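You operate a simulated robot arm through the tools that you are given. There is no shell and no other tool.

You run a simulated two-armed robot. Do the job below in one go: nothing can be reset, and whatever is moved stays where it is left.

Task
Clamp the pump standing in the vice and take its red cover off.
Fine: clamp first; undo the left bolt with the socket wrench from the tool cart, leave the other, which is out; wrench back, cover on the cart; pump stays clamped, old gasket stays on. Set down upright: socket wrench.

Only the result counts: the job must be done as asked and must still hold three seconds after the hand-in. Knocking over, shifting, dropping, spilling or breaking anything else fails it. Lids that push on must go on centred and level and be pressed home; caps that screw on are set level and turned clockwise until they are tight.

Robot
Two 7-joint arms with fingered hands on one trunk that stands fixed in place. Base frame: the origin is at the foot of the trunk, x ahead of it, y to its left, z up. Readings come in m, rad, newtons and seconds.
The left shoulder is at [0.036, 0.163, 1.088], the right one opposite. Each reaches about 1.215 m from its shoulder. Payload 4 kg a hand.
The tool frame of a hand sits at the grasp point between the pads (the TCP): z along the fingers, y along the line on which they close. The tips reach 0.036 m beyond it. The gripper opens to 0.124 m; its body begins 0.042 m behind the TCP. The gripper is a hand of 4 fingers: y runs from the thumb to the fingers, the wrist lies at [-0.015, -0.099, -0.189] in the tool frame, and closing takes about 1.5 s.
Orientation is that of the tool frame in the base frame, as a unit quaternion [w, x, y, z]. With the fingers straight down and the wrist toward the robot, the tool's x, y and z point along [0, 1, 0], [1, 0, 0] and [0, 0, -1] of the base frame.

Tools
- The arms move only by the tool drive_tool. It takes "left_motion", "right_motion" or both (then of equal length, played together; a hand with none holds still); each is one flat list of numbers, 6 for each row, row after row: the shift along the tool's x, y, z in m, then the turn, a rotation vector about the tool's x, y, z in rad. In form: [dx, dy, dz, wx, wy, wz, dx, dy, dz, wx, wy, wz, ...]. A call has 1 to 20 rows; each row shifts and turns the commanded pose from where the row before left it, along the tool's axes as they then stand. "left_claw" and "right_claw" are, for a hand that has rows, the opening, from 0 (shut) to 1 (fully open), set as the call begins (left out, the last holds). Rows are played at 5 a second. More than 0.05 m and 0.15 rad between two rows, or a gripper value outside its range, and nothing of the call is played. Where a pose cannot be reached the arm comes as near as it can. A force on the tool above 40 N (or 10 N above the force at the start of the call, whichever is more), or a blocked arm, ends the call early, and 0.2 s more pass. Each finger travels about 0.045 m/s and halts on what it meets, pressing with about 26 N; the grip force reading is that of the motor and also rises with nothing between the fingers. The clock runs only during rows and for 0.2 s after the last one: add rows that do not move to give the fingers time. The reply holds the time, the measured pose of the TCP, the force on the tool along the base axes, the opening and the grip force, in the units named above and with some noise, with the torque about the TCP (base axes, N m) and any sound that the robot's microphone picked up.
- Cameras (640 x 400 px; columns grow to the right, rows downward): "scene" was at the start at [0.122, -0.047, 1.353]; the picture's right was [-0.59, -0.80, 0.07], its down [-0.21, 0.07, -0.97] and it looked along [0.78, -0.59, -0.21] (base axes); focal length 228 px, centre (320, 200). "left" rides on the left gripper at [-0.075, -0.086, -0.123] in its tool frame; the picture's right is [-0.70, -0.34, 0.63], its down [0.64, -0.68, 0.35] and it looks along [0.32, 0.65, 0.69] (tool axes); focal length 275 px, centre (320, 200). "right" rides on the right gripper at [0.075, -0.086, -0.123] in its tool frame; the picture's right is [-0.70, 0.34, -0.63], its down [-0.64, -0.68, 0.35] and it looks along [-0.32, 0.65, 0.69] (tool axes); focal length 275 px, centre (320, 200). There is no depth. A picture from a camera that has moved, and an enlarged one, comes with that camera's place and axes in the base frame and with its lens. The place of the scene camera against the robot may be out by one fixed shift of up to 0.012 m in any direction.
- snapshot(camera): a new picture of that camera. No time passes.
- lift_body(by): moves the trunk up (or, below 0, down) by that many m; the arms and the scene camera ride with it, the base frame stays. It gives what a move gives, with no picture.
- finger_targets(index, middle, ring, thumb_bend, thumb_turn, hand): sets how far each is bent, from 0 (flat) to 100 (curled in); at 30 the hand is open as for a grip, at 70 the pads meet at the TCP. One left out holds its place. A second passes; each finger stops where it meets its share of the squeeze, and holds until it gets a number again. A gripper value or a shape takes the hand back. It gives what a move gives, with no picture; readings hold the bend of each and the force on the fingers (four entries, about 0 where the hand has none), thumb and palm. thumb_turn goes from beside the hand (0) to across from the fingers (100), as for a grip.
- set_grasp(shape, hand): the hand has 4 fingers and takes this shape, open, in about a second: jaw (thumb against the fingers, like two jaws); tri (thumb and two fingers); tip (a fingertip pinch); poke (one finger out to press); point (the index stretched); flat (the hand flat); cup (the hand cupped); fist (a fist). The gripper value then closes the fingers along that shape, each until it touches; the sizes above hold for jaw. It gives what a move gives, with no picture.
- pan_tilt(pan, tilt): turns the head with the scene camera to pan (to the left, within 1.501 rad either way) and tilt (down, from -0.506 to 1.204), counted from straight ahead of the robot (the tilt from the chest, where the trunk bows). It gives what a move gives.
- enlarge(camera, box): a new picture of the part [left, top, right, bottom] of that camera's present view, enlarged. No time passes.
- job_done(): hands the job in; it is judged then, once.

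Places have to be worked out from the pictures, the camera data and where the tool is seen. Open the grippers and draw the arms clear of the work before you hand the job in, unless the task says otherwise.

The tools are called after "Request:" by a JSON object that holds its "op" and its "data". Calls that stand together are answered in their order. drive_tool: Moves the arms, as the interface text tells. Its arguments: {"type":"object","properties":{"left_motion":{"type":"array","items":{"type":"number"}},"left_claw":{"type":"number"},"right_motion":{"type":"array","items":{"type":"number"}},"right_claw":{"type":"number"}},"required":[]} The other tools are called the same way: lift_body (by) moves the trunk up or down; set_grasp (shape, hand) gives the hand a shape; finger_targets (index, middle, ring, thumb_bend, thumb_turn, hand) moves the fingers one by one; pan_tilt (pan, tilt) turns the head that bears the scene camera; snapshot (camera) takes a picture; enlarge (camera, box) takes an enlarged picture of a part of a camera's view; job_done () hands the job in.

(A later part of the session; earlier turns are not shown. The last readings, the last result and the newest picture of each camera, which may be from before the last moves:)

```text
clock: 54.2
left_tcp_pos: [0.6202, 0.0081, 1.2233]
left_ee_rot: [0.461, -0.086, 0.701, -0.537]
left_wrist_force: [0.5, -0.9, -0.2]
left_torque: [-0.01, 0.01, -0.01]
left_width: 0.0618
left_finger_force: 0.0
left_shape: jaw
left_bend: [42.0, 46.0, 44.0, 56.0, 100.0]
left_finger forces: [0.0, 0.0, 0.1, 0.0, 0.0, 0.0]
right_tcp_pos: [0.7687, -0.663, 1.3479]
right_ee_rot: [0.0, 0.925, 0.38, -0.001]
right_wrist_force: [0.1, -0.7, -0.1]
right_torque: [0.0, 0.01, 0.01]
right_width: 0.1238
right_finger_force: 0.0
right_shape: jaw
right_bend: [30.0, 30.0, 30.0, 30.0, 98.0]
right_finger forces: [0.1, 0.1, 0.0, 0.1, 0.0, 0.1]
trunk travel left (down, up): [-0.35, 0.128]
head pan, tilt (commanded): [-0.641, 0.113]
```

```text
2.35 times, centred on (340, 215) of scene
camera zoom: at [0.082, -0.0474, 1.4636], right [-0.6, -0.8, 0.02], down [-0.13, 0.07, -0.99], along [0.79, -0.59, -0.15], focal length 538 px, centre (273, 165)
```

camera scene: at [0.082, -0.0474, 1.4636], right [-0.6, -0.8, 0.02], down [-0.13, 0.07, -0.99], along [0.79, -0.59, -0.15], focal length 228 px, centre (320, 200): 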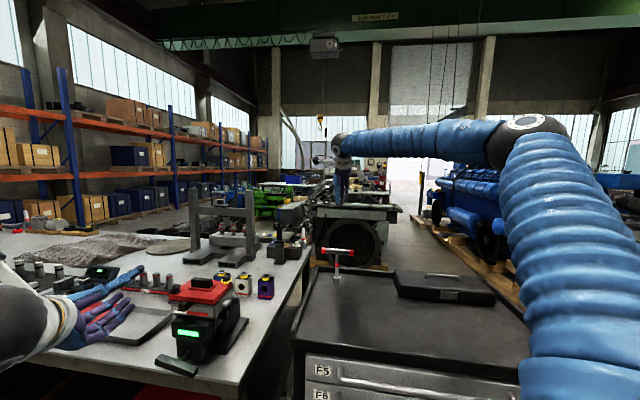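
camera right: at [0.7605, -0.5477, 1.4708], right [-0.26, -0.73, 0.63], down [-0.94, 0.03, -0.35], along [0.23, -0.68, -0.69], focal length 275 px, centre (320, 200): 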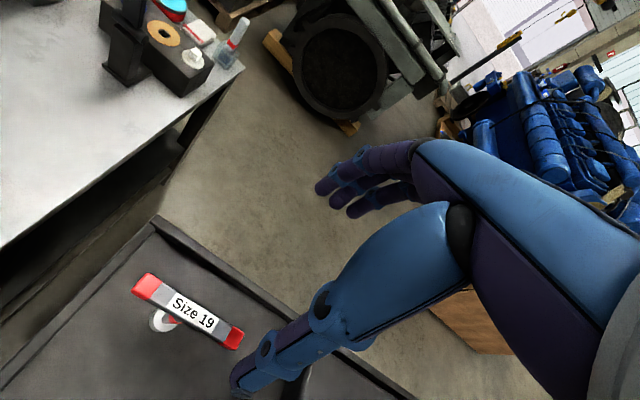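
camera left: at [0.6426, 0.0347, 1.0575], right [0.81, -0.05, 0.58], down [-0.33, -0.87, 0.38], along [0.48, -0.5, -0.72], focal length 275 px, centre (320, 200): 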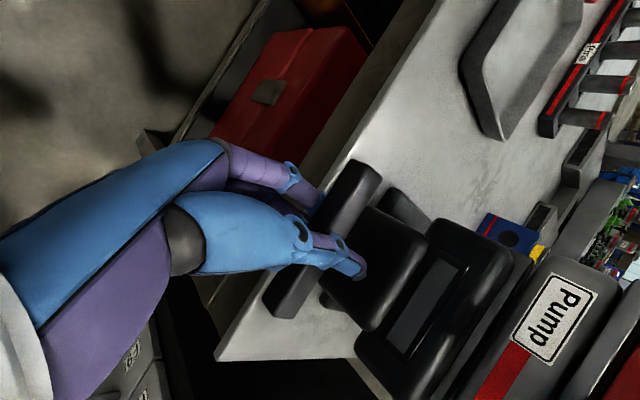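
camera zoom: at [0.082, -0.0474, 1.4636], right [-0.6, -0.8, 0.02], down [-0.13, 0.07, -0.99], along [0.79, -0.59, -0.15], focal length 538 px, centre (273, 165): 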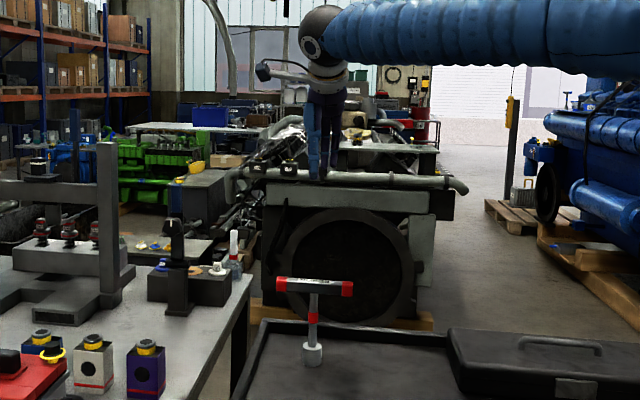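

Close-range estimate: T-bar centre at [0.751,-0.652], bar height ~1.11, direction matching the hand's x axis. I shift over it and descend to 1.20 before a last look.

Request:
{"op": "drive_tool", "data": {"right_motion": [-0.0045, -0.0206, 0, 0, 0, 0, 0, 0, 0.049, 0, 0, 0, 0, 0, 0.049, 0, 0, 0, 0, 0, 0.049, 0, 0, 0, 0, 0, 0, 0, 0, 0]}}

Request:
{"op": "snapshot", "data": {"camera": "right"}}

Request:
{"op": "enlarge", "data": {"camera": "scene", "box": [290, 200, 390, 300]}}

```text
clock: 55.4
left_tcp_pos: [0.6188, 0.008, 1.2232]
left_ee_rot: [0.459, -0.085, 0.701, -0.538]
left_wrist_force: [0.4, 0.7, 0.5]
left_torque: [0.01, 0.0, 0.01]
left_width: 0.0618
left_finger_force: 0.0
left_shape: jaw
left_bend: [42.0, 46.0, 44.0, 56.0, 100.0]
left_finger forces: [0.0, 0.1, 0.0, 0.0, 0.0, 0.1]
right_tcp_pos: [0.7508, -0.6512, 1.2015]
right_ee_rot: [0.0, 0.924, 0.382, 0.001]
right_wrist_force: [0.0, -0.2, 0.3]
right_torque: [0.0, 0.05, -0.01]
right_width: 0.1237
right_finger_force: 0.1
right_shape: jaw
right_bend: [30.0, 30.0, 30.0, 30.0, 98.0]
right_finger forces: [0.0, 0.2, 0.0, 0.0, 0.0, 0.0]
trunk travel left (down, up): [-0.35, 0.128]
head pan, tilt (commanded): [-0.641, 0.113]
```

```text
taken
camera right: at [0.7433, -0.5371, 1.3242], right [-0.26, -0.73, 0.63], down [-0.94, 0.03, -0.35], along [0.24, -0.68, -0.69], focal length 275 px, centre (320, 200)
```

right: 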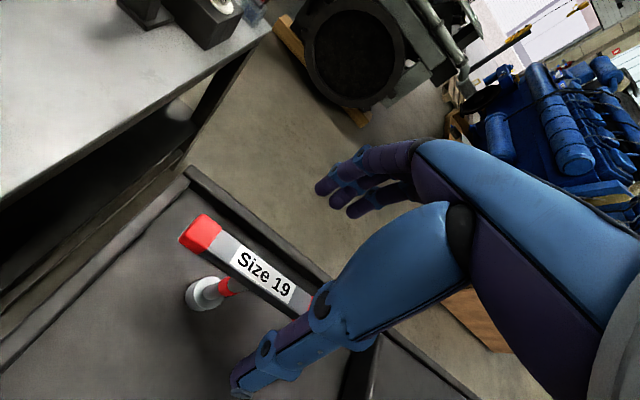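

```text
4.00 times, centred on (340, 250) of scene
camera zoom: at [0.0818, -0.0463, 1.4637], right [-0.6, -0.8, 0.02], down [-0.13, 0.07, -0.99], along [0.79, -0.59, -0.15], focal length 914 px, centre (240, 0)
```

zoom: 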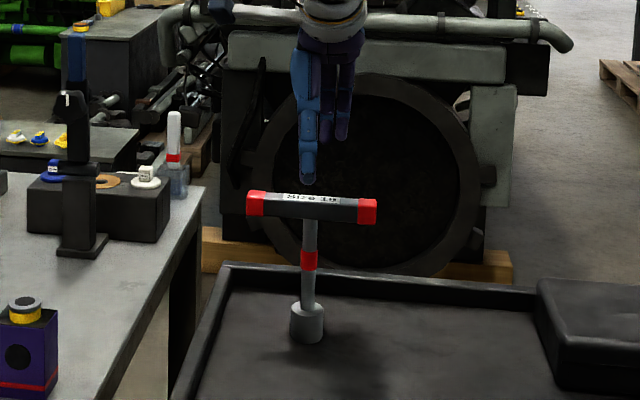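

The bar is centred under the hand. I descend 0.09 m so the fingers straddle the bar.

Request:
{"op": "drive_tool", "data": {"right_motion": [-0.001, 0.001, 0.03, 0, 0, 0, 0, 0, 0.03, 0, 0, 0, 0, 0, 0.03, 0, 0, 0, 0, 0, 0, 0, 0, 0]}}

Request:
{"op": "snapshot", "data": {"camera": "right"}}

Request:
{"op": "enlarge", "data": {"camera": "scene", "box": [290, 200, 390, 300]}}

```text
clock: 56.4
left_tcp_pos: [0.6179, 0.0081, 1.2244]
left_ee_rot: [0.461, -0.085, 0.701, -0.537]
left_wrist_force: [-0.6, 0.4, -0.1]
left_torque: [0.0, -0.01, 0.04]
left_width: 0.0616
left_finger_force: 0.0
left_shape: jaw
left_bend: [42.0, 46.0, 44.0, 56.0, 100.0]
left_finger forces: [0.0, 0.1, 0.1, 0.0, 0.0, 0.1]
right_tcp_pos: [0.7541, -0.6524, 1.1102]
right_ee_rot: [0.0, 0.924, 0.382, 0.001]
right_wrist_force: [0.1, -1.0, 0.3]
right_torque: [0.02, -0.02, 0.0]
right_width: 0.1235
right_finger_force: 0.1
right_shape: jaw
right_bend: [30.0, 30.0, 30.0, 30.0, 98.0]
right_finger forces: [0.0, 0.0, 0.0, 0.0, 0.0, 0.0]
trunk travel left (down, up): [-0.35, 0.128]
head pan, tilt (commanded): [-0.641, 0.113]
```

```text
taken
camera right: at [0.746, -0.5378, 1.2325], right [-0.26, -0.73, 0.63], down [-0.94, 0.03, -0.35], along [0.24, -0.68, -0.69], focal length 275 px, centre (320, 200)
```

right: 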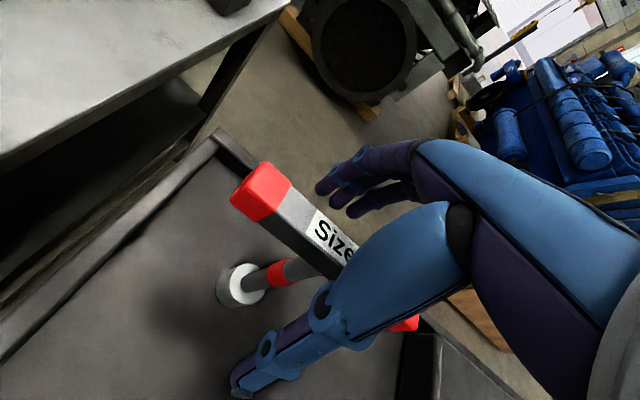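

```text
4.00 times, centred on (340, 250) of scene
camera zoom: at [0.0815, -0.0465, 1.4637], right [-0.6, -0.8, 0.02], down [-0.13, 0.07, -0.99], along [0.79, -0.59, -0.15], focal length 914 px, centre (240, 0)
```

zoom: 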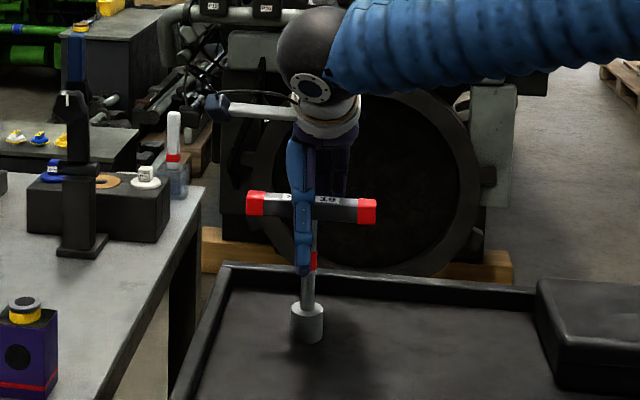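

Fingers straddle the bar, centred. I close the right hand on it.

Request:
{"op": "drive_tool", "data": {"right_motion": [0, 0, 0, 0, 0, 0, 0, 0, 0, 0, 0, 0, 0, 0, 0, 0, 0, 0, 0, 0, 0, 0, 0, 0, 0, 0, 0, 0, 0, 0, 0, 0, 0, 0, 0, 0, 0, 0, 0, 0, 0, 0, 0, 0, 0, 0, 0, 0], "right_claw": 0}}

Request:
{"op": "snapshot", "data": {"camera": "right"}}

Request:
{"op": "enlarge", "data": {"camera": "scene", "box": [290, 200, 390, 300]}}

```text
clock: 58.2
left_tcp_pos: [0.6199, 0.0074, 1.2223]
left_ee_rot: [0.459, -0.085, 0.702, -0.538]
left_wrist_force: [-0.2, -0.1, 0.6]
left_torque: [0.01, 0.03, 0.01]
left_width: 0.0618
left_finger_force: 0.0
left_shape: jaw
left_bend: [42.0, 46.0, 44.0, 56.0, 100.0]
left_finger forces: [0.0, 0.0, 0.0, 0.0, 0.1, 0.1]
right_tcp_pos: [0.7553, -0.6519, 1.109]
right_ee_rot: [0.0, 0.924, 0.382, 0.0]
right_wrist_force: [1.5, -3.9, -0.1]
right_torque: [-0.44, -0.38, 0.0]
right_width: 0.0084
right_finger_force: 25.9
right_shape: jaw
right_bend: [71.0, 62.0, 70.0, 75.0, 100.0]
right_finger forces: [18.4, 15.9, 0.0, 0.0, 26.5, 0.1]
trunk travel left (down, up): [-0.35, 0.128]
head pan, tilt (commanded): [-0.641, 0.113]
```

```text
taken
camera right: at [0.7469, -0.5386, 1.2315], right [-0.25, -0.73, 0.63], down [-0.94, 0.03, -0.35], along [0.23, -0.68, -0.69], focal length 275 px, centre (320, 200)
```

right: 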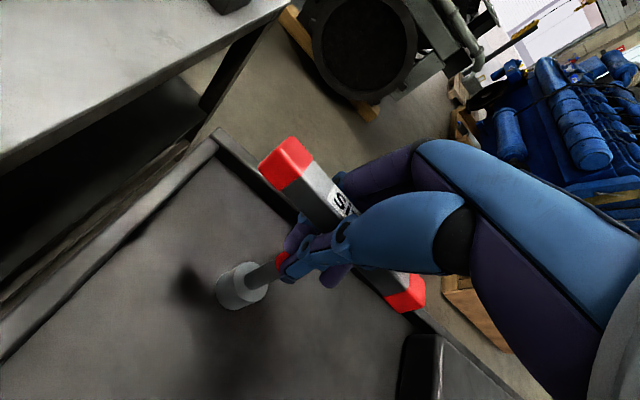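

```text
4.00 times, centred on (340, 250) of scene
camera zoom: at [0.0826, -0.0473, 1.4635], right [-0.6, -0.8, 0.02], down [-0.13, 0.07, -0.99], along [0.79, -0.59, -0.15], focal length 914 px, centre (240, 0)
```

zoom: 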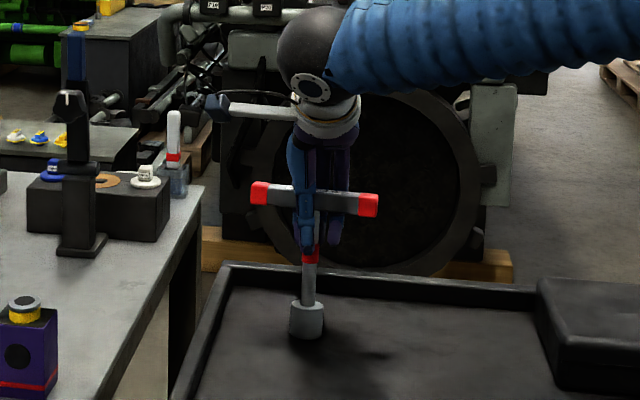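

The fingertips closed under the bar on the shaft and tilted the wrench slightly, so the hand is a bit low. I open again gently and check the wrench stands straight.

Request:
{"op": "drive_tool", "data": {"right_motion": [0, 0, 0, 0, 0, 0, 0, 0, 0, 0, 0, 0, 0, 0, 0, 0, 0, 0, 0, 0, 0, 0, 0, 0, 0, 0, 0, 0, 0, 0, 0, 0, 0, 0, 0, 0, 0, 0, 0, 0, 0, 0], "right_claw": 0.8}}

Request:
{"op": "snapshot", "data": {"camera": "right"}}

Request:
{"op": "enlarge", "data": {"camera": "scene", "box": [290, 200, 390, 300]}}

```text
clock: 59.8
left_tcp_pos: [0.6195, 0.0083, 1.2234]
left_ee_rot: [0.46, -0.086, 0.701, -0.537]
left_wrist_force: [-0.2, -0.1, 0.0]
left_torque: [-0.01, -0.02, -0.01]
left_width: 0.0617
left_finger_force: 0.1
left_shape: jaw
left_bend: [42.0, 46.0, 44.0, 56.0, 100.0]
left_finger forces: [0.1, 0.0, 0.0, 0.0, 0.0, 0.1]
right_tcp_pos: [0.7537, -0.6519, 1.11]
right_ee_rot: [0.0, 0.924, 0.382, 0.0]
right_wrist_force: [0.9, -1.2, 0.0]
right_torque: [-0.03, -0.02, 0.02]
right_width: 0.0993
right_finger_force: 0.1
right_shape: jaw
right_bend: [32.0, 35.0, 34.0, 0.0, 98.0]
right_finger forces: [0.2, 0.0, 0.0, 0.0, 0.0, 0.0]
trunk travel left (down, up): [-0.35, 0.128]
head pan, tilt (commanded): [-0.641, 0.113]
```

```text
taken
camera right: at [0.7466, -0.5381, 1.2321], right [-0.25, -0.73, 0.63], down [-0.94, 0.03, -0.35], along [0.23, -0.68, -0.69], focal length 275 px, centre (320, 200)
```

right: 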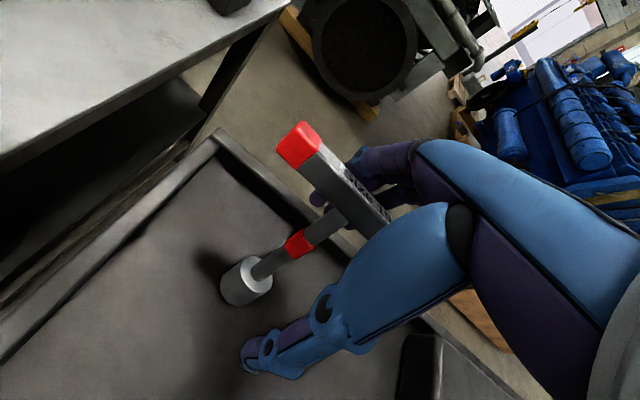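

```text
4.00 times, centred on (340, 250) of scene
camera zoom: at [0.0821, -0.0469, 1.4636], right [-0.6, -0.8, 0.02], down [-0.13, 0.07, -0.99], along [0.79, -0.59, -0.15], focal length 914 px, centre (240, 0)
```

zoom: 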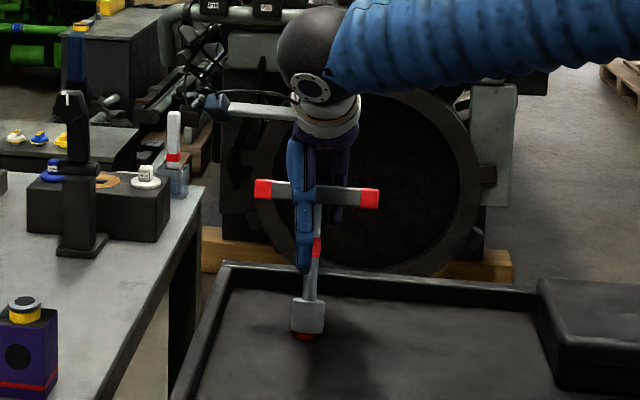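

The wrench leans against my fingers now. I look closely before doing anything.

Request:
{"op": "enlarge", "data": {"camera": "right", "box": [190, 100, 430, 330]}}

Request:
{"op": "enlarge", "data": {"camera": "scene", "box": [310, 230, 370, 300]}}

Request:
{"op": "snapshot", "data": {"camera": "left"}}

```text
1.74 times, centred on (310, 215) of right
camera zoom: at [0.7466, -0.5381, 1.2321], right [-0.25, -0.73, 0.63], down [-0.94, 0.03, -0.35], along [0.23, -0.68, -0.69], focal length 479 px, centre (337, 174)
```

zoom: 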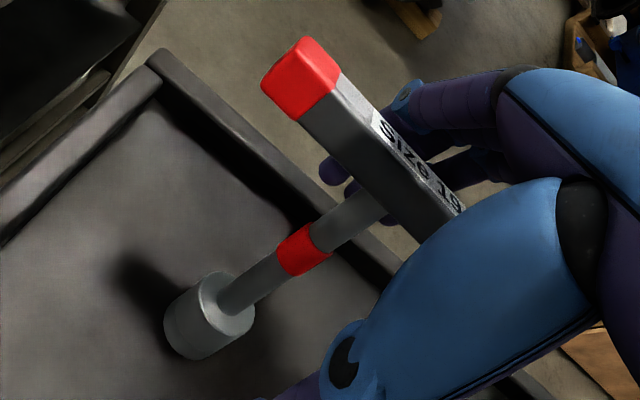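

```text
5.71 times, centred on (340, 265) of scene
camera zoom: at [0.0821, -0.0469, 1.4636], right [-0.6, -0.8, 0.02], down [-0.13, 0.07, -0.99], along [0.79, -0.59, -0.15], focal length 1306 px, centre (206, -171)
```

zoom: 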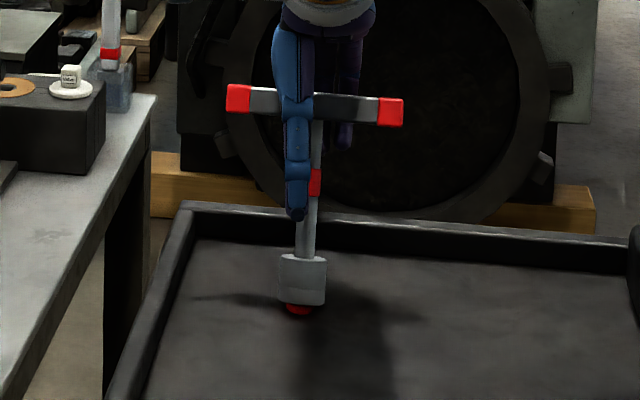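

```text
taken
camera left: at [0.5392, 0.1029, 1.3352], right [0.73, -0.14, 0.67], down [-0.36, -0.91, 0.21], along [0.58, -0.4, -0.71], focal length 275 px, centre (320, 200)
```

left: 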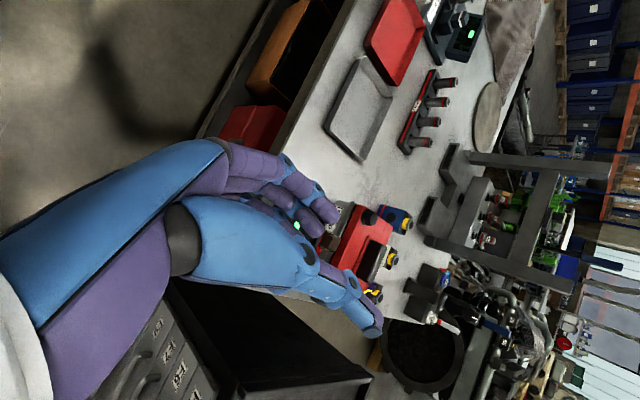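

The wrench leans ~22° on my fingers. I close the hand again: the fingers push it back upright and the thumb meets it.

Request:
{"op": "drive_tool", "data": {"right_motion": [0, 0, 0, 0, 0, 0, 0, 0, 0, 0, 0, 0, 0, 0, 0, 0, 0, 0, 0, 0, 0, 0, 0, 0, 0, 0, 0, 0, 0, 0, 0, 0, 0, 0, 0, 0, 0, 0, 0, 0, 0, 0, 0, 0, 0, 0, 0, 0], "right_claw": 0}}

Request:
{"op": "snapshot", "data": {"camera": "right"}}

Request:
{"op": "enlarge", "data": {"camera": "scene", "box": [310, 230, 370, 300]}}

```text
clock: 61.6
left_tcp_pos: [0.6204, 0.007, 1.2233]
left_ee_rot: [0.46, -0.086, 0.701, -0.538]
left_wrist_force: [-0.3, 0.5, -0.2]
left_torque: [0.02, -0.01, 0.01]
left_width: 0.0616
left_finger_force: 0.1
left_shape: jaw
left_bend: [42.0, 46.0, 44.0, 56.0, 100.0]
left_finger forces: [0.0, 0.1, 0.1, 0.0, 0.0, 0.0]
right_tcp_pos: [0.7547, -0.6523, 1.1093]
right_ee_rot: [0.0, 0.924, 0.382, 0.0]
right_wrist_force: [2.4, -4.2, 0.2]
right_torque: [-0.57, -0.29, 0.01]
right_width: 0.0104
right_finger_force: 25.7
right_shape: jaw
right_bend: [70.0, 65.0, 70.0, 65.0, 100.0]
right_finger forces: [20.2, 16.9, 0.1, 0.0, 29.0, 0.1]
trunk travel left (down, up): [-0.35, 0.128]
head pan, tilt (commanded): [-0.641, 0.113]
```

```text
taken
camera right: at [0.7469, -0.5387, 1.2316], right [-0.25, -0.73, 0.63], down [-0.94, 0.03, -0.35], along [0.23, -0.68, -0.69], focal length 275 px, centre (320, 200)
```

right: 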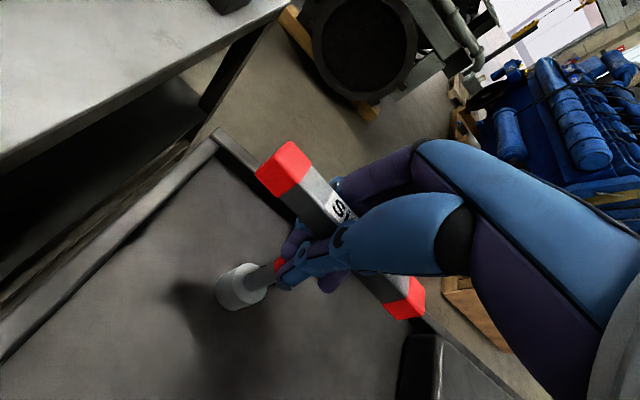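

```text
5.71 times, centred on (340, 265) of scene
camera zoom: at [0.0826, -0.0474, 1.4636], right [-0.6, -0.8, 0.02], down [-0.13, 0.07, -0.99], along [0.79, -0.59, -0.15], focal length 1306 px, centre (206, -171)
```

zoom: 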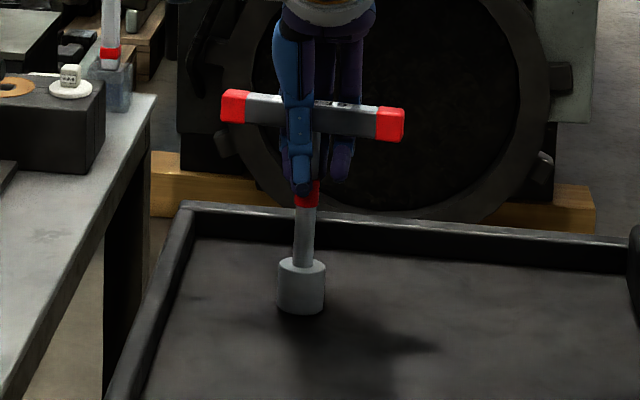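

Wrench recovered, held by the shaft just under the bar and tilted about 5°; the bar's centre is ~1 cm above my pads. I shift the hand 12 mm back to set it upright on its base before regripping higher.

Request:
{"op": "drive_tool", "data": {"right_motion": [-0.0025, -0.006, 0, 0, 0, 0, -0.0025, -0.006, 0, 0, 0, 0, 0, 0, 0, 0, 0, 0]}}

Request:
{"op": "snapshot", "data": {"camera": "right"}}

Request:
{"op": "enlarge", "data": {"camera": "scene", "box": [310, 230, 370, 300]}}

```text
clock: 62.4
left_tcp_pos: [0.6199, 0.0072, 1.2224]
left_ee_rot: [0.46, -0.085, 0.702, -0.538]
left_wrist_force: [0.1, -0.6, 0.4]
left_torque: [0.0, -0.02, 0.03]
left_width: 0.0615
left_finger_force: 0.0
left_shape: jaw
left_bend: [42.0, 46.0, 44.0, 56.0, 100.0]
left_finger forces: [0.1, 0.0, 0.0, 0.1, 0.0, 0.1]
right_tcp_pos: [0.7402, -0.6467, 1.1102]
right_ee_rot: [-0.001, 0.924, 0.382, 0.0]
right_wrist_force: [5.0, -5.9, -2.3]
right_torque: [-0.67, -0.65, -0.01]
right_width: 0.0113
right_finger_force: 25.6
right_shape: jaw
right_bend: [70.0, 63.0, 70.0, 65.0, 100.0]
right_finger forces: [18.8, 18.5, 0.0, 0.0, 30.4, 0.0]
trunk travel left (down, up): [-0.35, 0.128]
head pan, tilt (commanded): [-0.641, 0.113]
```

```text
taken
camera right: at [0.734, -0.5329, 1.2332], right [-0.25, -0.73, 0.63], down [-0.94, 0.03, -0.34], along [0.23, -0.68, -0.69], focal length 275 px, centre (320, 200)
```

right: 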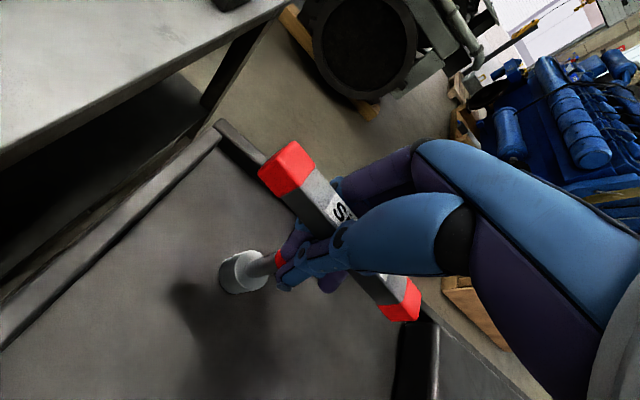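

```text
5.71 times, centred on (340, 265) of scene
camera zoom: at [0.0832, -0.0478, 1.4635], right [-0.6, -0.8, 0.02], down [-0.13, 0.07, -0.99], along [0.79, -0.59, -0.15], focal length 1306 px, centre (206, -171)
```

zoom: 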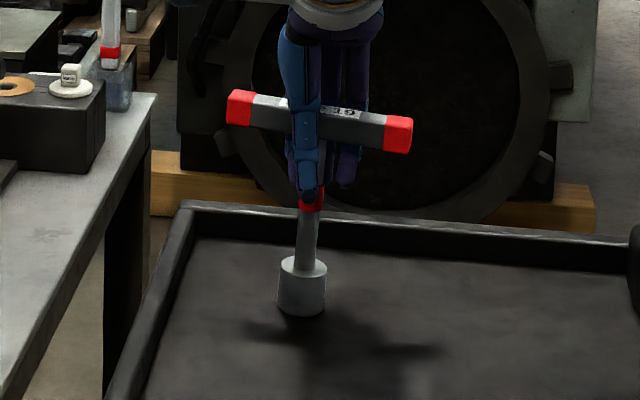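

The top leans ~6° to the image's right, so I shift the hand 12 mm along its x axis to bring the shaft upright.

Request:
{"op": "drive_tool", "data": {"right_motion": [0.006, 0, 0, 0, 0, 0, 0.006, 0, 0, 0, 0, 0, 0, 0, 0, 0, 0, 0]}}

Request:
{"op": "snapshot", "data": {"camera": "right"}}

Request:
{"op": "enlarge", "data": {"camera": "scene", "box": [310, 230, 370, 300]}}

```text
clock: 63.2
left_tcp_pos: [0.6189, 0.0072, 1.2232]
left_ee_rot: [0.461, -0.085, 0.702, -0.537]
left_wrist_force: [-0.7, -1.0, -0.4]
left_torque: [0.0, 0.02, 0.0]
left_width: 0.0617
left_finger_force: 0.0
left_shape: jaw
left_bend: [42.0, 46.0, 44.0, 56.0, 100.0]
left_finger forces: [0.0, 0.1, 0.0, 0.0, 0.0, 0.0]
right_tcp_pos: [0.7479, -0.6378, 1.1133]
right_ee_rot: [0.0, 0.924, 0.382, 0.0]
right_wrist_force: [0.4, -8.5, 1.0]
right_torque: [-1.13, -0.24, 0.02]
right_width: 0.012
right_finger_force: 25.7
right_shape: jaw
right_bend: [70.0, 63.0, 70.0, 65.0, 100.0]
right_finger forces: [14.6, 24.4, 0.0, 0.1, 31.2, 0.0]
trunk travel left (down, up): [-0.35, 0.128]
head pan, tilt (commanded): [-0.641, 0.113]
```

```text
taken
camera right: at [0.7402, -0.5239, 1.2356], right [-0.26, -0.73, 0.63], down [-0.94, 0.03, -0.35], along [0.23, -0.68, -0.69], focal length 275 px, centre (320, 200)
```

right: 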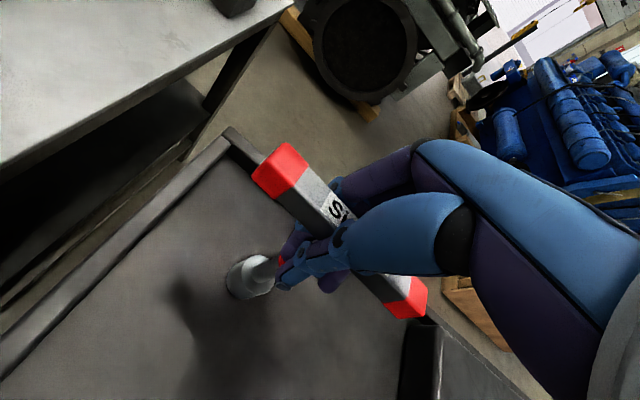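

```text
5.71 times, centred on (340, 265) of scene
camera zoom: at [0.082, -0.0475, 1.4636], right [-0.6, -0.8, 0.02], down [-0.13, 0.07, -0.99], along [0.79, -0.59, -0.15], focal length 1306 px, centre (206, -171)
```

zoom: 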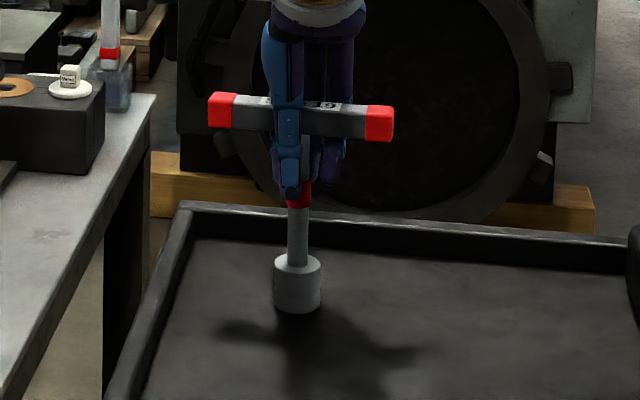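

Upright to within 2° now. I nudge 4 mm more, then open just enough (about 0.045 m) that the bar will pass but the wrench cannot tip.

Request:
{"op": "drive_tool", "data": {"right_motion": [0.001, -0.004, 0, 0, 0, 0, 0, 0, 0, 0, 0, 0]}}

Request:
{"op": "drive_tool", "data": {"right_motion": [0, 0, 0, 0, 0, 0, 0, 0, 0, 0, 0, 0, 0, 0, 0, 0, 0, 0, 0, 0, 0, 0, 0, 0], "right_claw": 0.36}}

Request:
{"op": "snapshot", "data": {"camera": "right"}}

Request:
{"op": "enlarge", "data": {"camera": "scene", "box": [310, 230, 370, 300]}}

```text
clock: 63.8
left_tcp_pos: [0.6186, 0.0083, 1.2225]
left_ee_rot: [0.46, -0.085, 0.702, -0.537]
left_wrist_force: [0.6, 0.8, 0.1]
left_torque: [0.02, -0.03, 0.01]
left_width: 0.0619
left_finger_force: 0.0
left_shape: jaw
left_bend: [42.0, 46.0, 44.0, 56.0, 100.0]
left_finger forces: [0.0, 0.0, 0.0, 0.0, 0.1, 0.0]
right_tcp_pos: [0.746, -0.6334, 1.1125]
right_ee_rot: [0.0, 0.924, 0.382, 0.0]
right_wrist_force: [2.0, -8.8, 0.1]
right_torque: [-1.21, -0.23, 0.0]
right_width: 0.0118
right_finger_force: 26.0
right_shape: jaw
right_bend: [70.0, 62.0, 70.0, 65.0, 100.0]
right_finger forces: [14.2, 25.3, 0.0, 0.0, 30.9, 0.0]
trunk travel left (down, up): [-0.35, 0.128]
head pan, tilt (commanded): [-0.641, 0.113]
```

```text
clock: 64.8
left_tcp_pos: [0.6199, 0.0081, 1.2243]
left_ee_rot: [0.46, -0.085, 0.701, -0.537]
left_wrist_force: [-0.4, -0.1, 0.1]
left_torque: [-0.02, 0.0, -0.02]
left_width: 0.0617
left_finger_force: 0.0
left_shape: jaw
left_bend: [42.0, 46.0, 44.0, 56.0, 100.0]
left_finger forces: [0.0, 0.0, 0.0, 0.0, 0.0, 0.1]
right_tcp_pos: [0.7457, -0.6319, 1.1126]
right_ee_rot: [0.001, 0.924, 0.382, 0.0]
right_wrist_force: [-0.5, 0.4, -2.5]
right_torque: [0.09, 0.15, -0.02]
right_width: 0.0439
right_finger_force: 0.2
right_shape: jaw
right_bend: [51.0, 50.0, 50.0, 60.0, 100.0]
right_finger forces: [8.6, 5.2, 0.0, 0.1, 0.0, 0.0]
trunk travel left (down, up): [-0.35, 0.128]
head pan, tilt (commanded): [-0.641, 0.113]
```

```text
taken
camera right: at [0.7384, -0.5193, 1.2358], right [-0.25, -0.73, 0.63], down [-0.94, 0.03, -0.35], along [0.23, -0.68, -0.69], focal length 275 px, centre (320, 200)
```

right: 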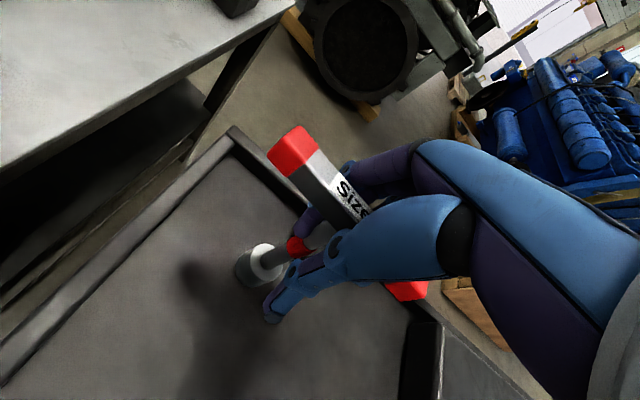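

```text
5.71 times, centred on (340, 265) of scene
camera zoom: at [0.0823, -0.0469, 1.4636], right [-0.6, -0.8, 0.02], down [-0.13, 0.07, -0.99], along [0.79, -0.59, -0.15], focal length 1306 px, centre (206, -171)
```

zoom: 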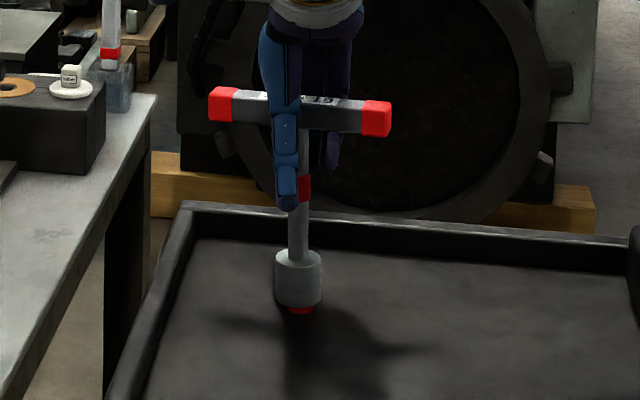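

The thumb is free but the wrench still leans a few degrees onto index and middle finger. I move the hand back along −y in small steps until the wrench stands free between the fingers.

Request:
{"op": "drive_tool", "data": {"right_motion": [0, -0.003, 0, 0, 0, 0, 0, -0.003, 0, 0, 0, 0, 0, 0, 0, 0, 0, 0]}}

Request:
{"op": "snapshot", "data": {"camera": "right"}}

Request:
{"op": "enlarge", "data": {"camera": "scene", "box": [310, 230, 370, 300]}}

```text
clock: 65.6
left_tcp_pos: [0.6201, 0.0076, 1.2234]
left_ee_rot: [0.461, -0.086, 0.701, -0.537]
left_wrist_force: [-0.1, -0.7, -0.3]
left_torque: [0.03, 0.0, 0.0]
left_width: 0.0616
left_finger_force: 0.0
left_shape: jaw
left_bend: [42.0, 46.0, 44.0, 56.0, 100.0]
left_finger forces: [0.0, 0.0, 0.1, 0.1, 0.0, 0.0]
right_tcp_pos: [0.7414, -0.6294, 1.1131]
right_ee_rot: [0.0, 0.924, 0.382, 0.0]
right_wrist_force: [0.0, -0.5, -3.4]
right_torque: [0.07, 0.07, 0.0]
right_width: 0.0442
right_finger_force: 0.0
right_shape: jaw
right_bend: [51.0, 49.0, 50.0, 60.0, 100.0]
right_finger forces: [7.2, 5.8, 0.1, 0.0, 0.1, 0.0]
trunk travel left (down, up): [-0.35, 0.128]
head pan, tilt (commanded): [-0.641, 0.113]
```

```text
taken
camera right: at [0.7339, -0.5157, 1.2352], right [-0.25, -0.73, 0.63], down [-0.94, 0.03, -0.35], along [0.23, -0.68, -0.69], focal length 275 px, centre (320, 200)
```

right: 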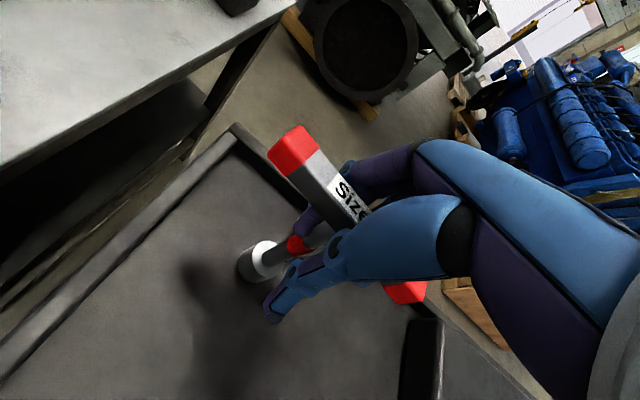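

```text
5.71 times, centred on (340, 265) of scene
camera zoom: at [0.0823, -0.0471, 1.4636], right [-0.6, -0.8, 0.02], down [-0.13, 0.07, -0.99], along [0.79, -0.59, -0.15], focal length 1306 px, centre (206, -171)
```

zoom: 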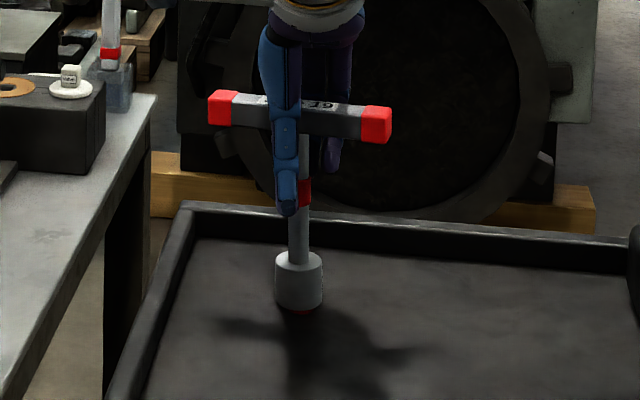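

Less lean now. I continue 5 mm further.

Request:
{"op": "drive_tool", "data": {"right_motion": [0, -0.0025, 0, 0, 0, 0, 0, -0.0025, 0, 0, 0, 0, 0, 0, 0, 0, 0, 0]}}

Request:
{"op": "snapshot", "data": {"camera": "right"}}

Request:
{"op": "enlarge", "data": {"camera": "scene", "box": [310, 230, 370, 300]}}

```text
clock: 66.4
left_tcp_pos: [0.6193, 0.0083, 1.2237]
left_ee_rot: [0.46, -0.086, 0.701, -0.537]
left_wrist_force: [-0.1, 0.9, 0.0]
left_torque: [0.02, 0.04, 0.0]
left_width: 0.0617
left_finger_force: 0.0
left_shape: jaw
left_bend: [42.0, 46.0, 44.0, 56.0, 100.0]
left_finger forces: [0.0, 0.1, 0.0, 0.0, 0.1, 0.0]
right_tcp_pos: [0.7375, -0.6261, 1.1119]
right_ee_rot: [0.0, 0.924, 0.382, 0.0]
right_wrist_force: [0.0, -0.3, -2.6]
right_torque: [0.05, 0.08, 0.03]
right_width: 0.0446
right_finger_force: 0.0
right_shape: jaw
right_bend: [51.0, 49.0, 50.0, 60.0, 100.0]
right_finger forces: [6.9, 6.0, 0.0, 0.0, 0.1, 0.0]
trunk travel left (down, up): [-0.35, 0.128]
head pan, tilt (commanded): [-0.641, 0.113]
```

```text
taken
camera right: at [0.7293, -0.5114, 1.2342], right [-0.25, -0.73, 0.63], down [-0.94, 0.03, -0.35], along [0.23, -0.68, -0.69], focal length 275 px, centre (320, 200)
```

right: 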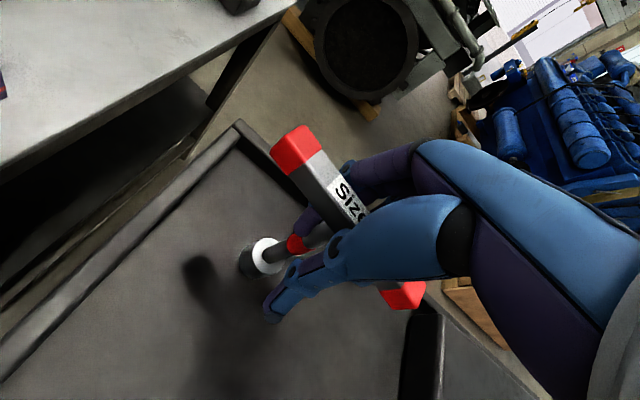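

```text
5.71 times, centred on (340, 265) of scene
camera zoom: at [0.0824, -0.047, 1.4636], right [-0.6, -0.8, 0.02], down [-0.13, 0.07, -0.99], along [0.79, -0.59, -0.15], focal length 1306 px, centre (206, -171)
```

zoom: 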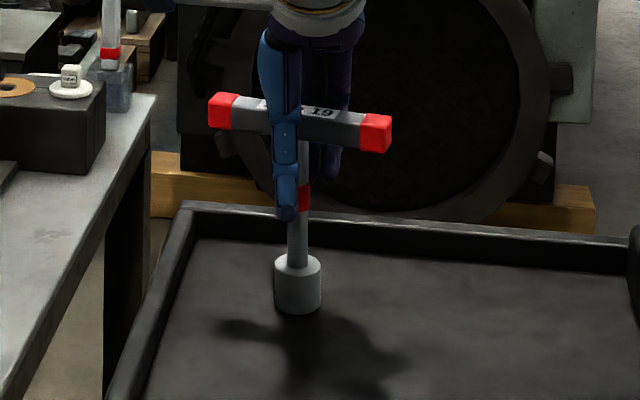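

The wrench's shaft is nestled between index and middle finger (they press on it from both sides), with the bar above — closing the thumb onto it makes a firm three-point hold. I close the hand fully and check.

Request:
{"op": "drive_tool", "data": {"right_motion": [0, 0, 0, 0, 0, 0, 0, 0, 0, 0, 0, 0, 0, 0, 0, 0, 0, 0, 0, 0, 0, 0, 0, 0, 0, 0, 0, 0, 0, 0, 0, 0, 0, 0, 0, 0], "right_claw": 0}}

Request:
{"op": "enlarge", "data": {"camera": "right", "box": [190, 100, 430, 330]}}

Request:
{"op": "enlarge", "data": {"camera": "scene", "box": [310, 230, 370, 300]}}

```text
clock: 67.8
left_tcp_pos: [0.6188, 0.0074, 1.2223]
left_ee_rot: [0.459, -0.085, 0.702, -0.538]
left_wrist_force: [0.1, -0.6, 0.9]
left_torque: [0.01, 0.01, 0.0]
left_width: 0.0617
left_finger_force: 0.0
left_shape: jaw
left_bend: [42.0, 46.0, 44.0, 56.0, 100.0]
left_finger forces: [0.0, 0.0, 0.1, 0.1, 0.0, 0.0]
right_tcp_pos: [0.7359, -0.626, 1.1113]
right_ee_rot: [0.0, 0.925, 0.381, 0.0]
right_wrist_force: [1.6, -2.1, -0.6]
right_torque: [-0.23, -0.11, -0.02]
right_width: 0.0157
right_finger_force: 26.0
right_shape: jaw
right_bend: [52.0, 47.0, 56.0, 78.0, 100.0]
right_finger forces: [16.4, 10.2, 0.1, 0.0, 24.7, 0.0]
trunk travel left (down, up): [-0.35, 0.128]
head pan, tilt (commanded): [-0.641, 0.113]
```

```text
1.74 times, centred on (310, 215) of right
camera zoom: at [0.7296, -0.5119, 1.2338], right [-0.25, -0.73, 0.63], down [-0.94, 0.03, -0.35], along [0.23, -0.68, -0.69], focal length 479 px, centre (337, 174)
```

zoom: 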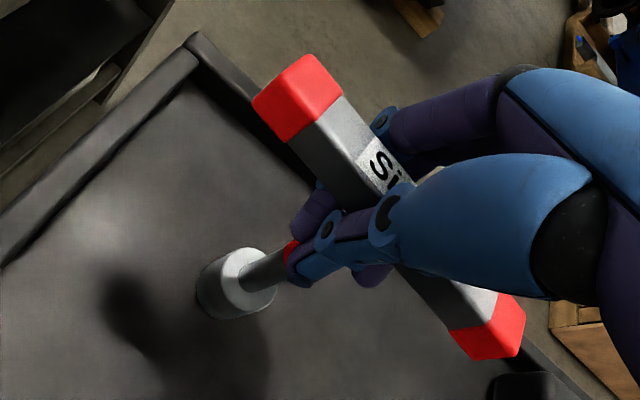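

```text
5.71 times, centred on (340, 265) of scene
camera zoom: at [0.0826, -0.0474, 1.4635], right [-0.6, -0.8, 0.02], down [-0.13, 0.07, -0.99], along [0.79, -0.59, -0.15], focal length 1306 px, centre (206, -171)
```

zoom: 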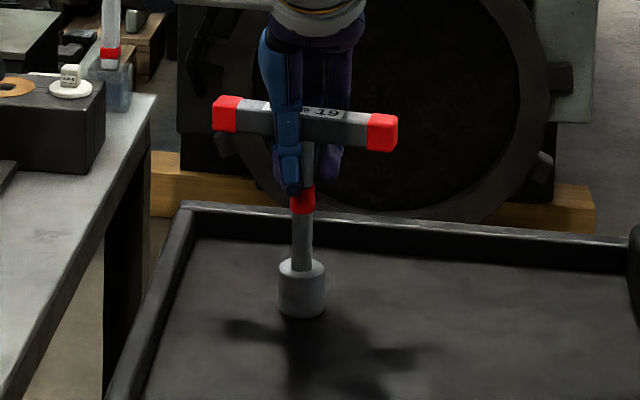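

The shaft (≈0.016 m) is held by thumb, index and middle, close to upright. I lift it 6 cm straight up and look.

Request:
{"op": "drive_tool", "data": {"right_motion": [0, 0, -0.015, 0, 0, 0, 0, 0, -0.015, 0, 0, 0, 0, 0, -0.015, 0, 0, 0, 0, 0, -0.015, 0, 0, 0, 0, 0, 0, 0, 0, 0]}}

Request:
{"op": "enlarge", "data": {"camera": "right", "box": [190, 100, 430, 330]}}

Request:
{"op": "enlarge", "data": {"camera": "scene", "box": [300, 210, 370, 300]}}

```text
clock: 69.0
left_tcp_pos: [0.6199, 0.0073, 1.224]
left_ee_rot: [0.46, -0.086, 0.701, -0.538]
left_wrist_force: [-0.4, 0.1, -0.5]
left_torque: [0.01, -0.02, -0.01]
left_width: 0.0617
left_finger_force: 0.1
left_shape: jaw
left_bend: [42.0, 46.0, 44.0, 56.0, 100.0]
left_finger forces: [0.0, 0.1, 0.1, 0.0, 0.1, 0.1]
right_tcp_pos: [0.7369, -0.6255, 1.171]
right_ee_rot: [0.0, 0.924, 0.382, 0.0]
right_wrist_force: [-0.1, 0.5, -2.8]
right_torque: [0.06, 0.02, 0.0]
right_width: 0.0147
right_finger_force: 26.2
right_shape: jaw
right_bend: [52.0, 48.0, 56.0, 77.0, 100.0]
right_finger forces: [18.1, 6.5, 0.1, 0.1, 23.6, 0.1]
trunk travel left (down, up): [-0.35, 0.128]
head pan, tilt (commanded): [-0.641, 0.113]
```

```text
1.74 times, centred on (310, 215) of right
camera zoom: at [0.7292, -0.5121, 1.295], right [-0.25, -0.73, 0.63], down [-0.94, 0.03, -0.34], along [0.23, -0.68, -0.69], focal length 479 px, centre (337, 174)
```

zoom: 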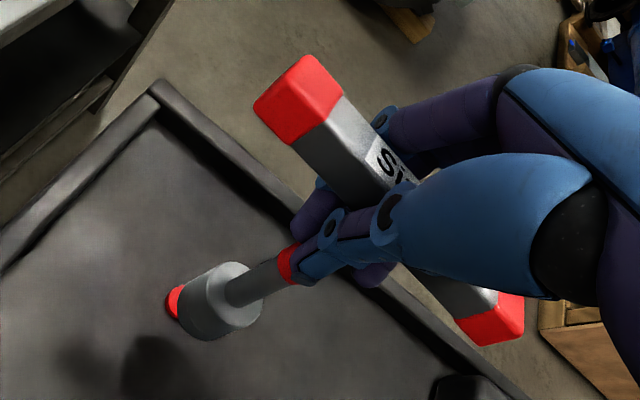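

```text
4.44 times, centred on (335, 255) of scene
camera zoom: at [0.0825, -0.0473, 1.4635], right [-0.6, -0.8, 0.02], down [-0.13, 0.07, -0.99], along [0.79, -0.59, -0.15], focal length 1015 px, centre (253, -44)
```

zoom: 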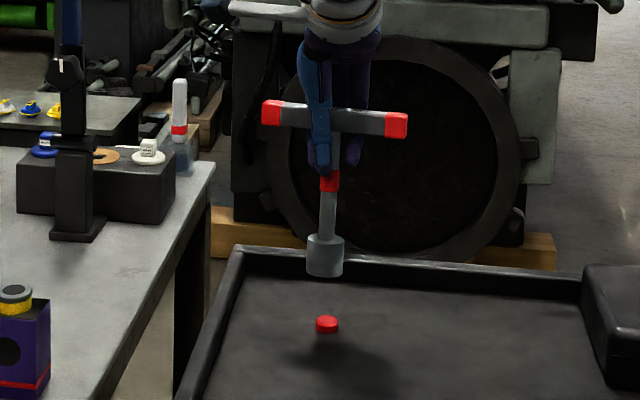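

The wrench hangs well in the grip, and I see it had been standing on a small red peg at about [0.749,-0.645] — that is where it must go back. I raise it to travel height and at the same time move the left arm away to the left.

Request:
{"op": "drive_tool", "data": {"left_motion": [-0.01755, 0.004, -0.0408, 0, 0, 0, -0.01755, 0.004, -0.0408, 0, 0, 0, -0.01755, 0.004, -0.0408, 0, 0, 0, -0.01755, 0.004, -0.0408, 0, 0, 0, -0.01755, 0.004, -0.0408, 0, 0, 0, -0.01755, 0.004, -0.0408, 0, 0, 0, -0.01755, 0.004, -0.0408, 0, 0, 0, -0.01755, 0.004, -0.0408, 0, 0, 0], "right_motion": [0, 0, -0.024, 0, 0, 0, 0, 0, -0.024, 0, 0, 0, 0, 0, -0.024, 0, 0, 0, 0, 0, -0.024, 0, 0, 0, 0, 0, -0.024, 0, 0, 0, 0, 0, -0.024, 0, 0, 0, 0, 0, -0.024, 0, 0, 0, 0, 0, -0.024, 0, 0, 0]}}

Request:
{"op": "snapshot", "data": {"camera": "scene"}}

Request:
{"op": "snapshot", "data": {"camera": "right"}}

```text
clock: 70.8
left_tcp_pos: [0.4969, 0.3305, 1.3152]
left_ee_rot: [0.477, -0.072, 0.69, -0.54]
left_wrist_force: [1.4, 0.1, -4.2]
left_torque: [-0.21, -0.28, -0.1]
left_width: 0.062
left_finger_force: 0.0
left_shape: jaw
left_bend: [42.0, 46.0, 44.0, 56.0, 100.0]
left_finger forces: [0.0, 0.1, 0.0, 0.0, 0.0, 0.0]
left hand out of reach, approached as far as the arm can: row 4, 5, 6
right_tcp_pos: [0.7337, -0.6281, 1.3644]
right_ee_rot: [0.001, 0.925, 0.381, 0.002]
right_wrist_force: [-1.1, -0.1, -2.6]
right_torque: [0.07, -0.02, 0.01]
right_width: 0.0145
right_finger_force: 25.2
right_shape: jaw
right_bend: [52.0, 48.0, 56.0, 77.0, 100.0]
right_finger forces: [17.6, 6.3, 0.0, 0.0, 23.5, 0.1]
trunk travel left (down, up): [-0.35, 0.128]
head pan, tilt (commanded): [-0.641, 0.113]
```

```text
taken
camera scene: at [0.0774, -0.0478, 1.4643], right [-0.6, -0.8, 0.02], down [-0.13, 0.07, -0.99], along [0.79, -0.59, -0.14], focal length 228 px, centre (320, 200)
```

scene: 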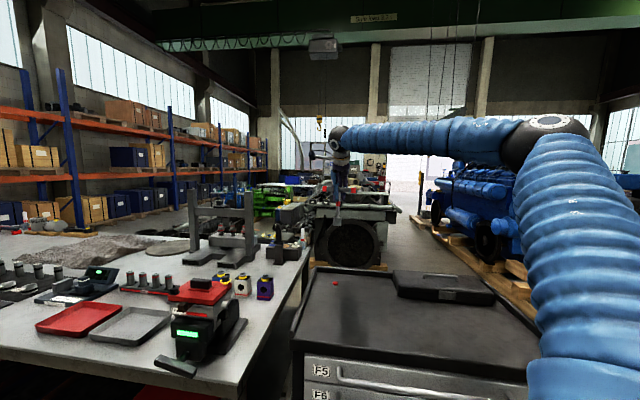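

```text
taken
camera right: at [0.7265, -0.5138, 1.4884], right [-0.26, -0.73, 0.63], down [-0.94, 0.03, -0.35], along [0.24, -0.68, -0.69], focal length 275 px, centre (320, 200)
```

right: 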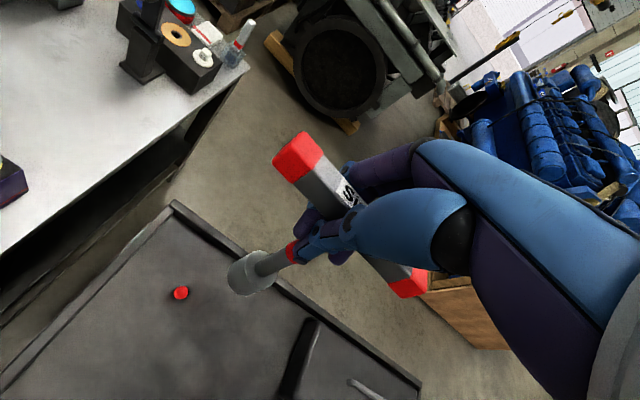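

Vice still green. I check the left arm is free of load and take a close look at how the wrench sits in the hand.

Request:
{"op": "drive_tool", "data": {"left_motion": [0, 0, 0, 0, 0, 0, 0, 0, 0, 0, 0, 0]}}

Request:
{"op": "enlarge", "data": {"camera": "right", "box": [210, 200, 330, 310]}}

Request:
{"op": "enlarge", "data": {"camera": "scene", "box": [300, 120, 380, 240]}}

```text
clock: 71.4
left_tcp_pos: [0.5062, 0.3317, 1.2923]
left_ee_rot: [0.46, -0.085, 0.702, -0.538]
left_wrist_force: [0.9, 0.0, -0.2]
left_torque: [0.0, 0.01, 0.01]
left_width: 0.0618
left_finger_force: 0.1
left_shape: jaw
left_bend: [42.0, 46.0, 44.0, 56.0, 100.0]
left_finger forces: [0.0, 0.0, 0.1, 0.1, 0.0, 0.0]
right_tcp_pos: [0.7393, -0.6253, 1.3622]
right_ee_rot: [0.0, 0.924, 0.382, 0.001]
right_wrist_force: [0.2, -1.2, -3.1]
right_torque: [0.05, 0.03, -0.01]
right_width: 0.0145
right_finger_force: 25.9
right_shape: jaw
right_bend: [52.0, 48.0, 56.0, 77.0, 100.0]
right_finger forces: [17.7, 6.2, 0.0, 0.0, 23.5, 0.0]
trunk travel left (down, up): [-0.35, 0.128]
head pan, tilt (commanded): [-0.641, 0.113]
```

```text
3.64 times, centred on (270, 255) of right
camera zoom: at [0.7326, -0.5116, 1.4848], right [-0.25, -0.73, 0.63], down [-0.94, 0.03, -0.35], along [0.23, -0.68, -0.69], focal length 1001 px, centre (502, 0)
```

zoom: 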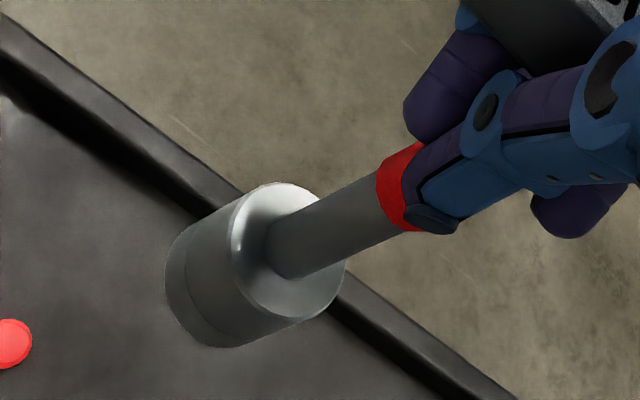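

```text
3.33 times, centred on (340, 180) of scene
camera zoom: at [0.0821, -0.047, 1.4636], right [-0.6, -0.8, 0.02], down [-0.13, 0.07, -0.99], along [0.79, -0.59, -0.15], focal length 762 px, centre (253, 267)
```

zoom: 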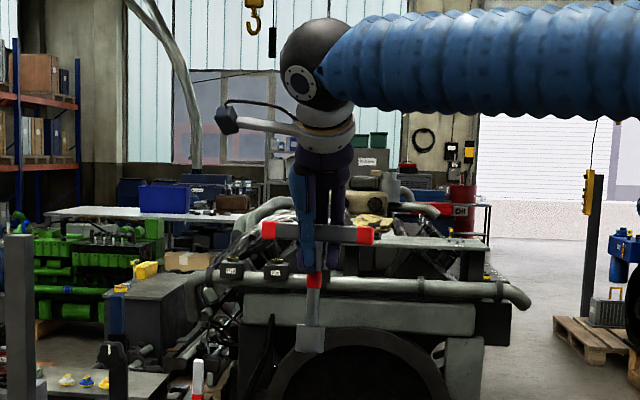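

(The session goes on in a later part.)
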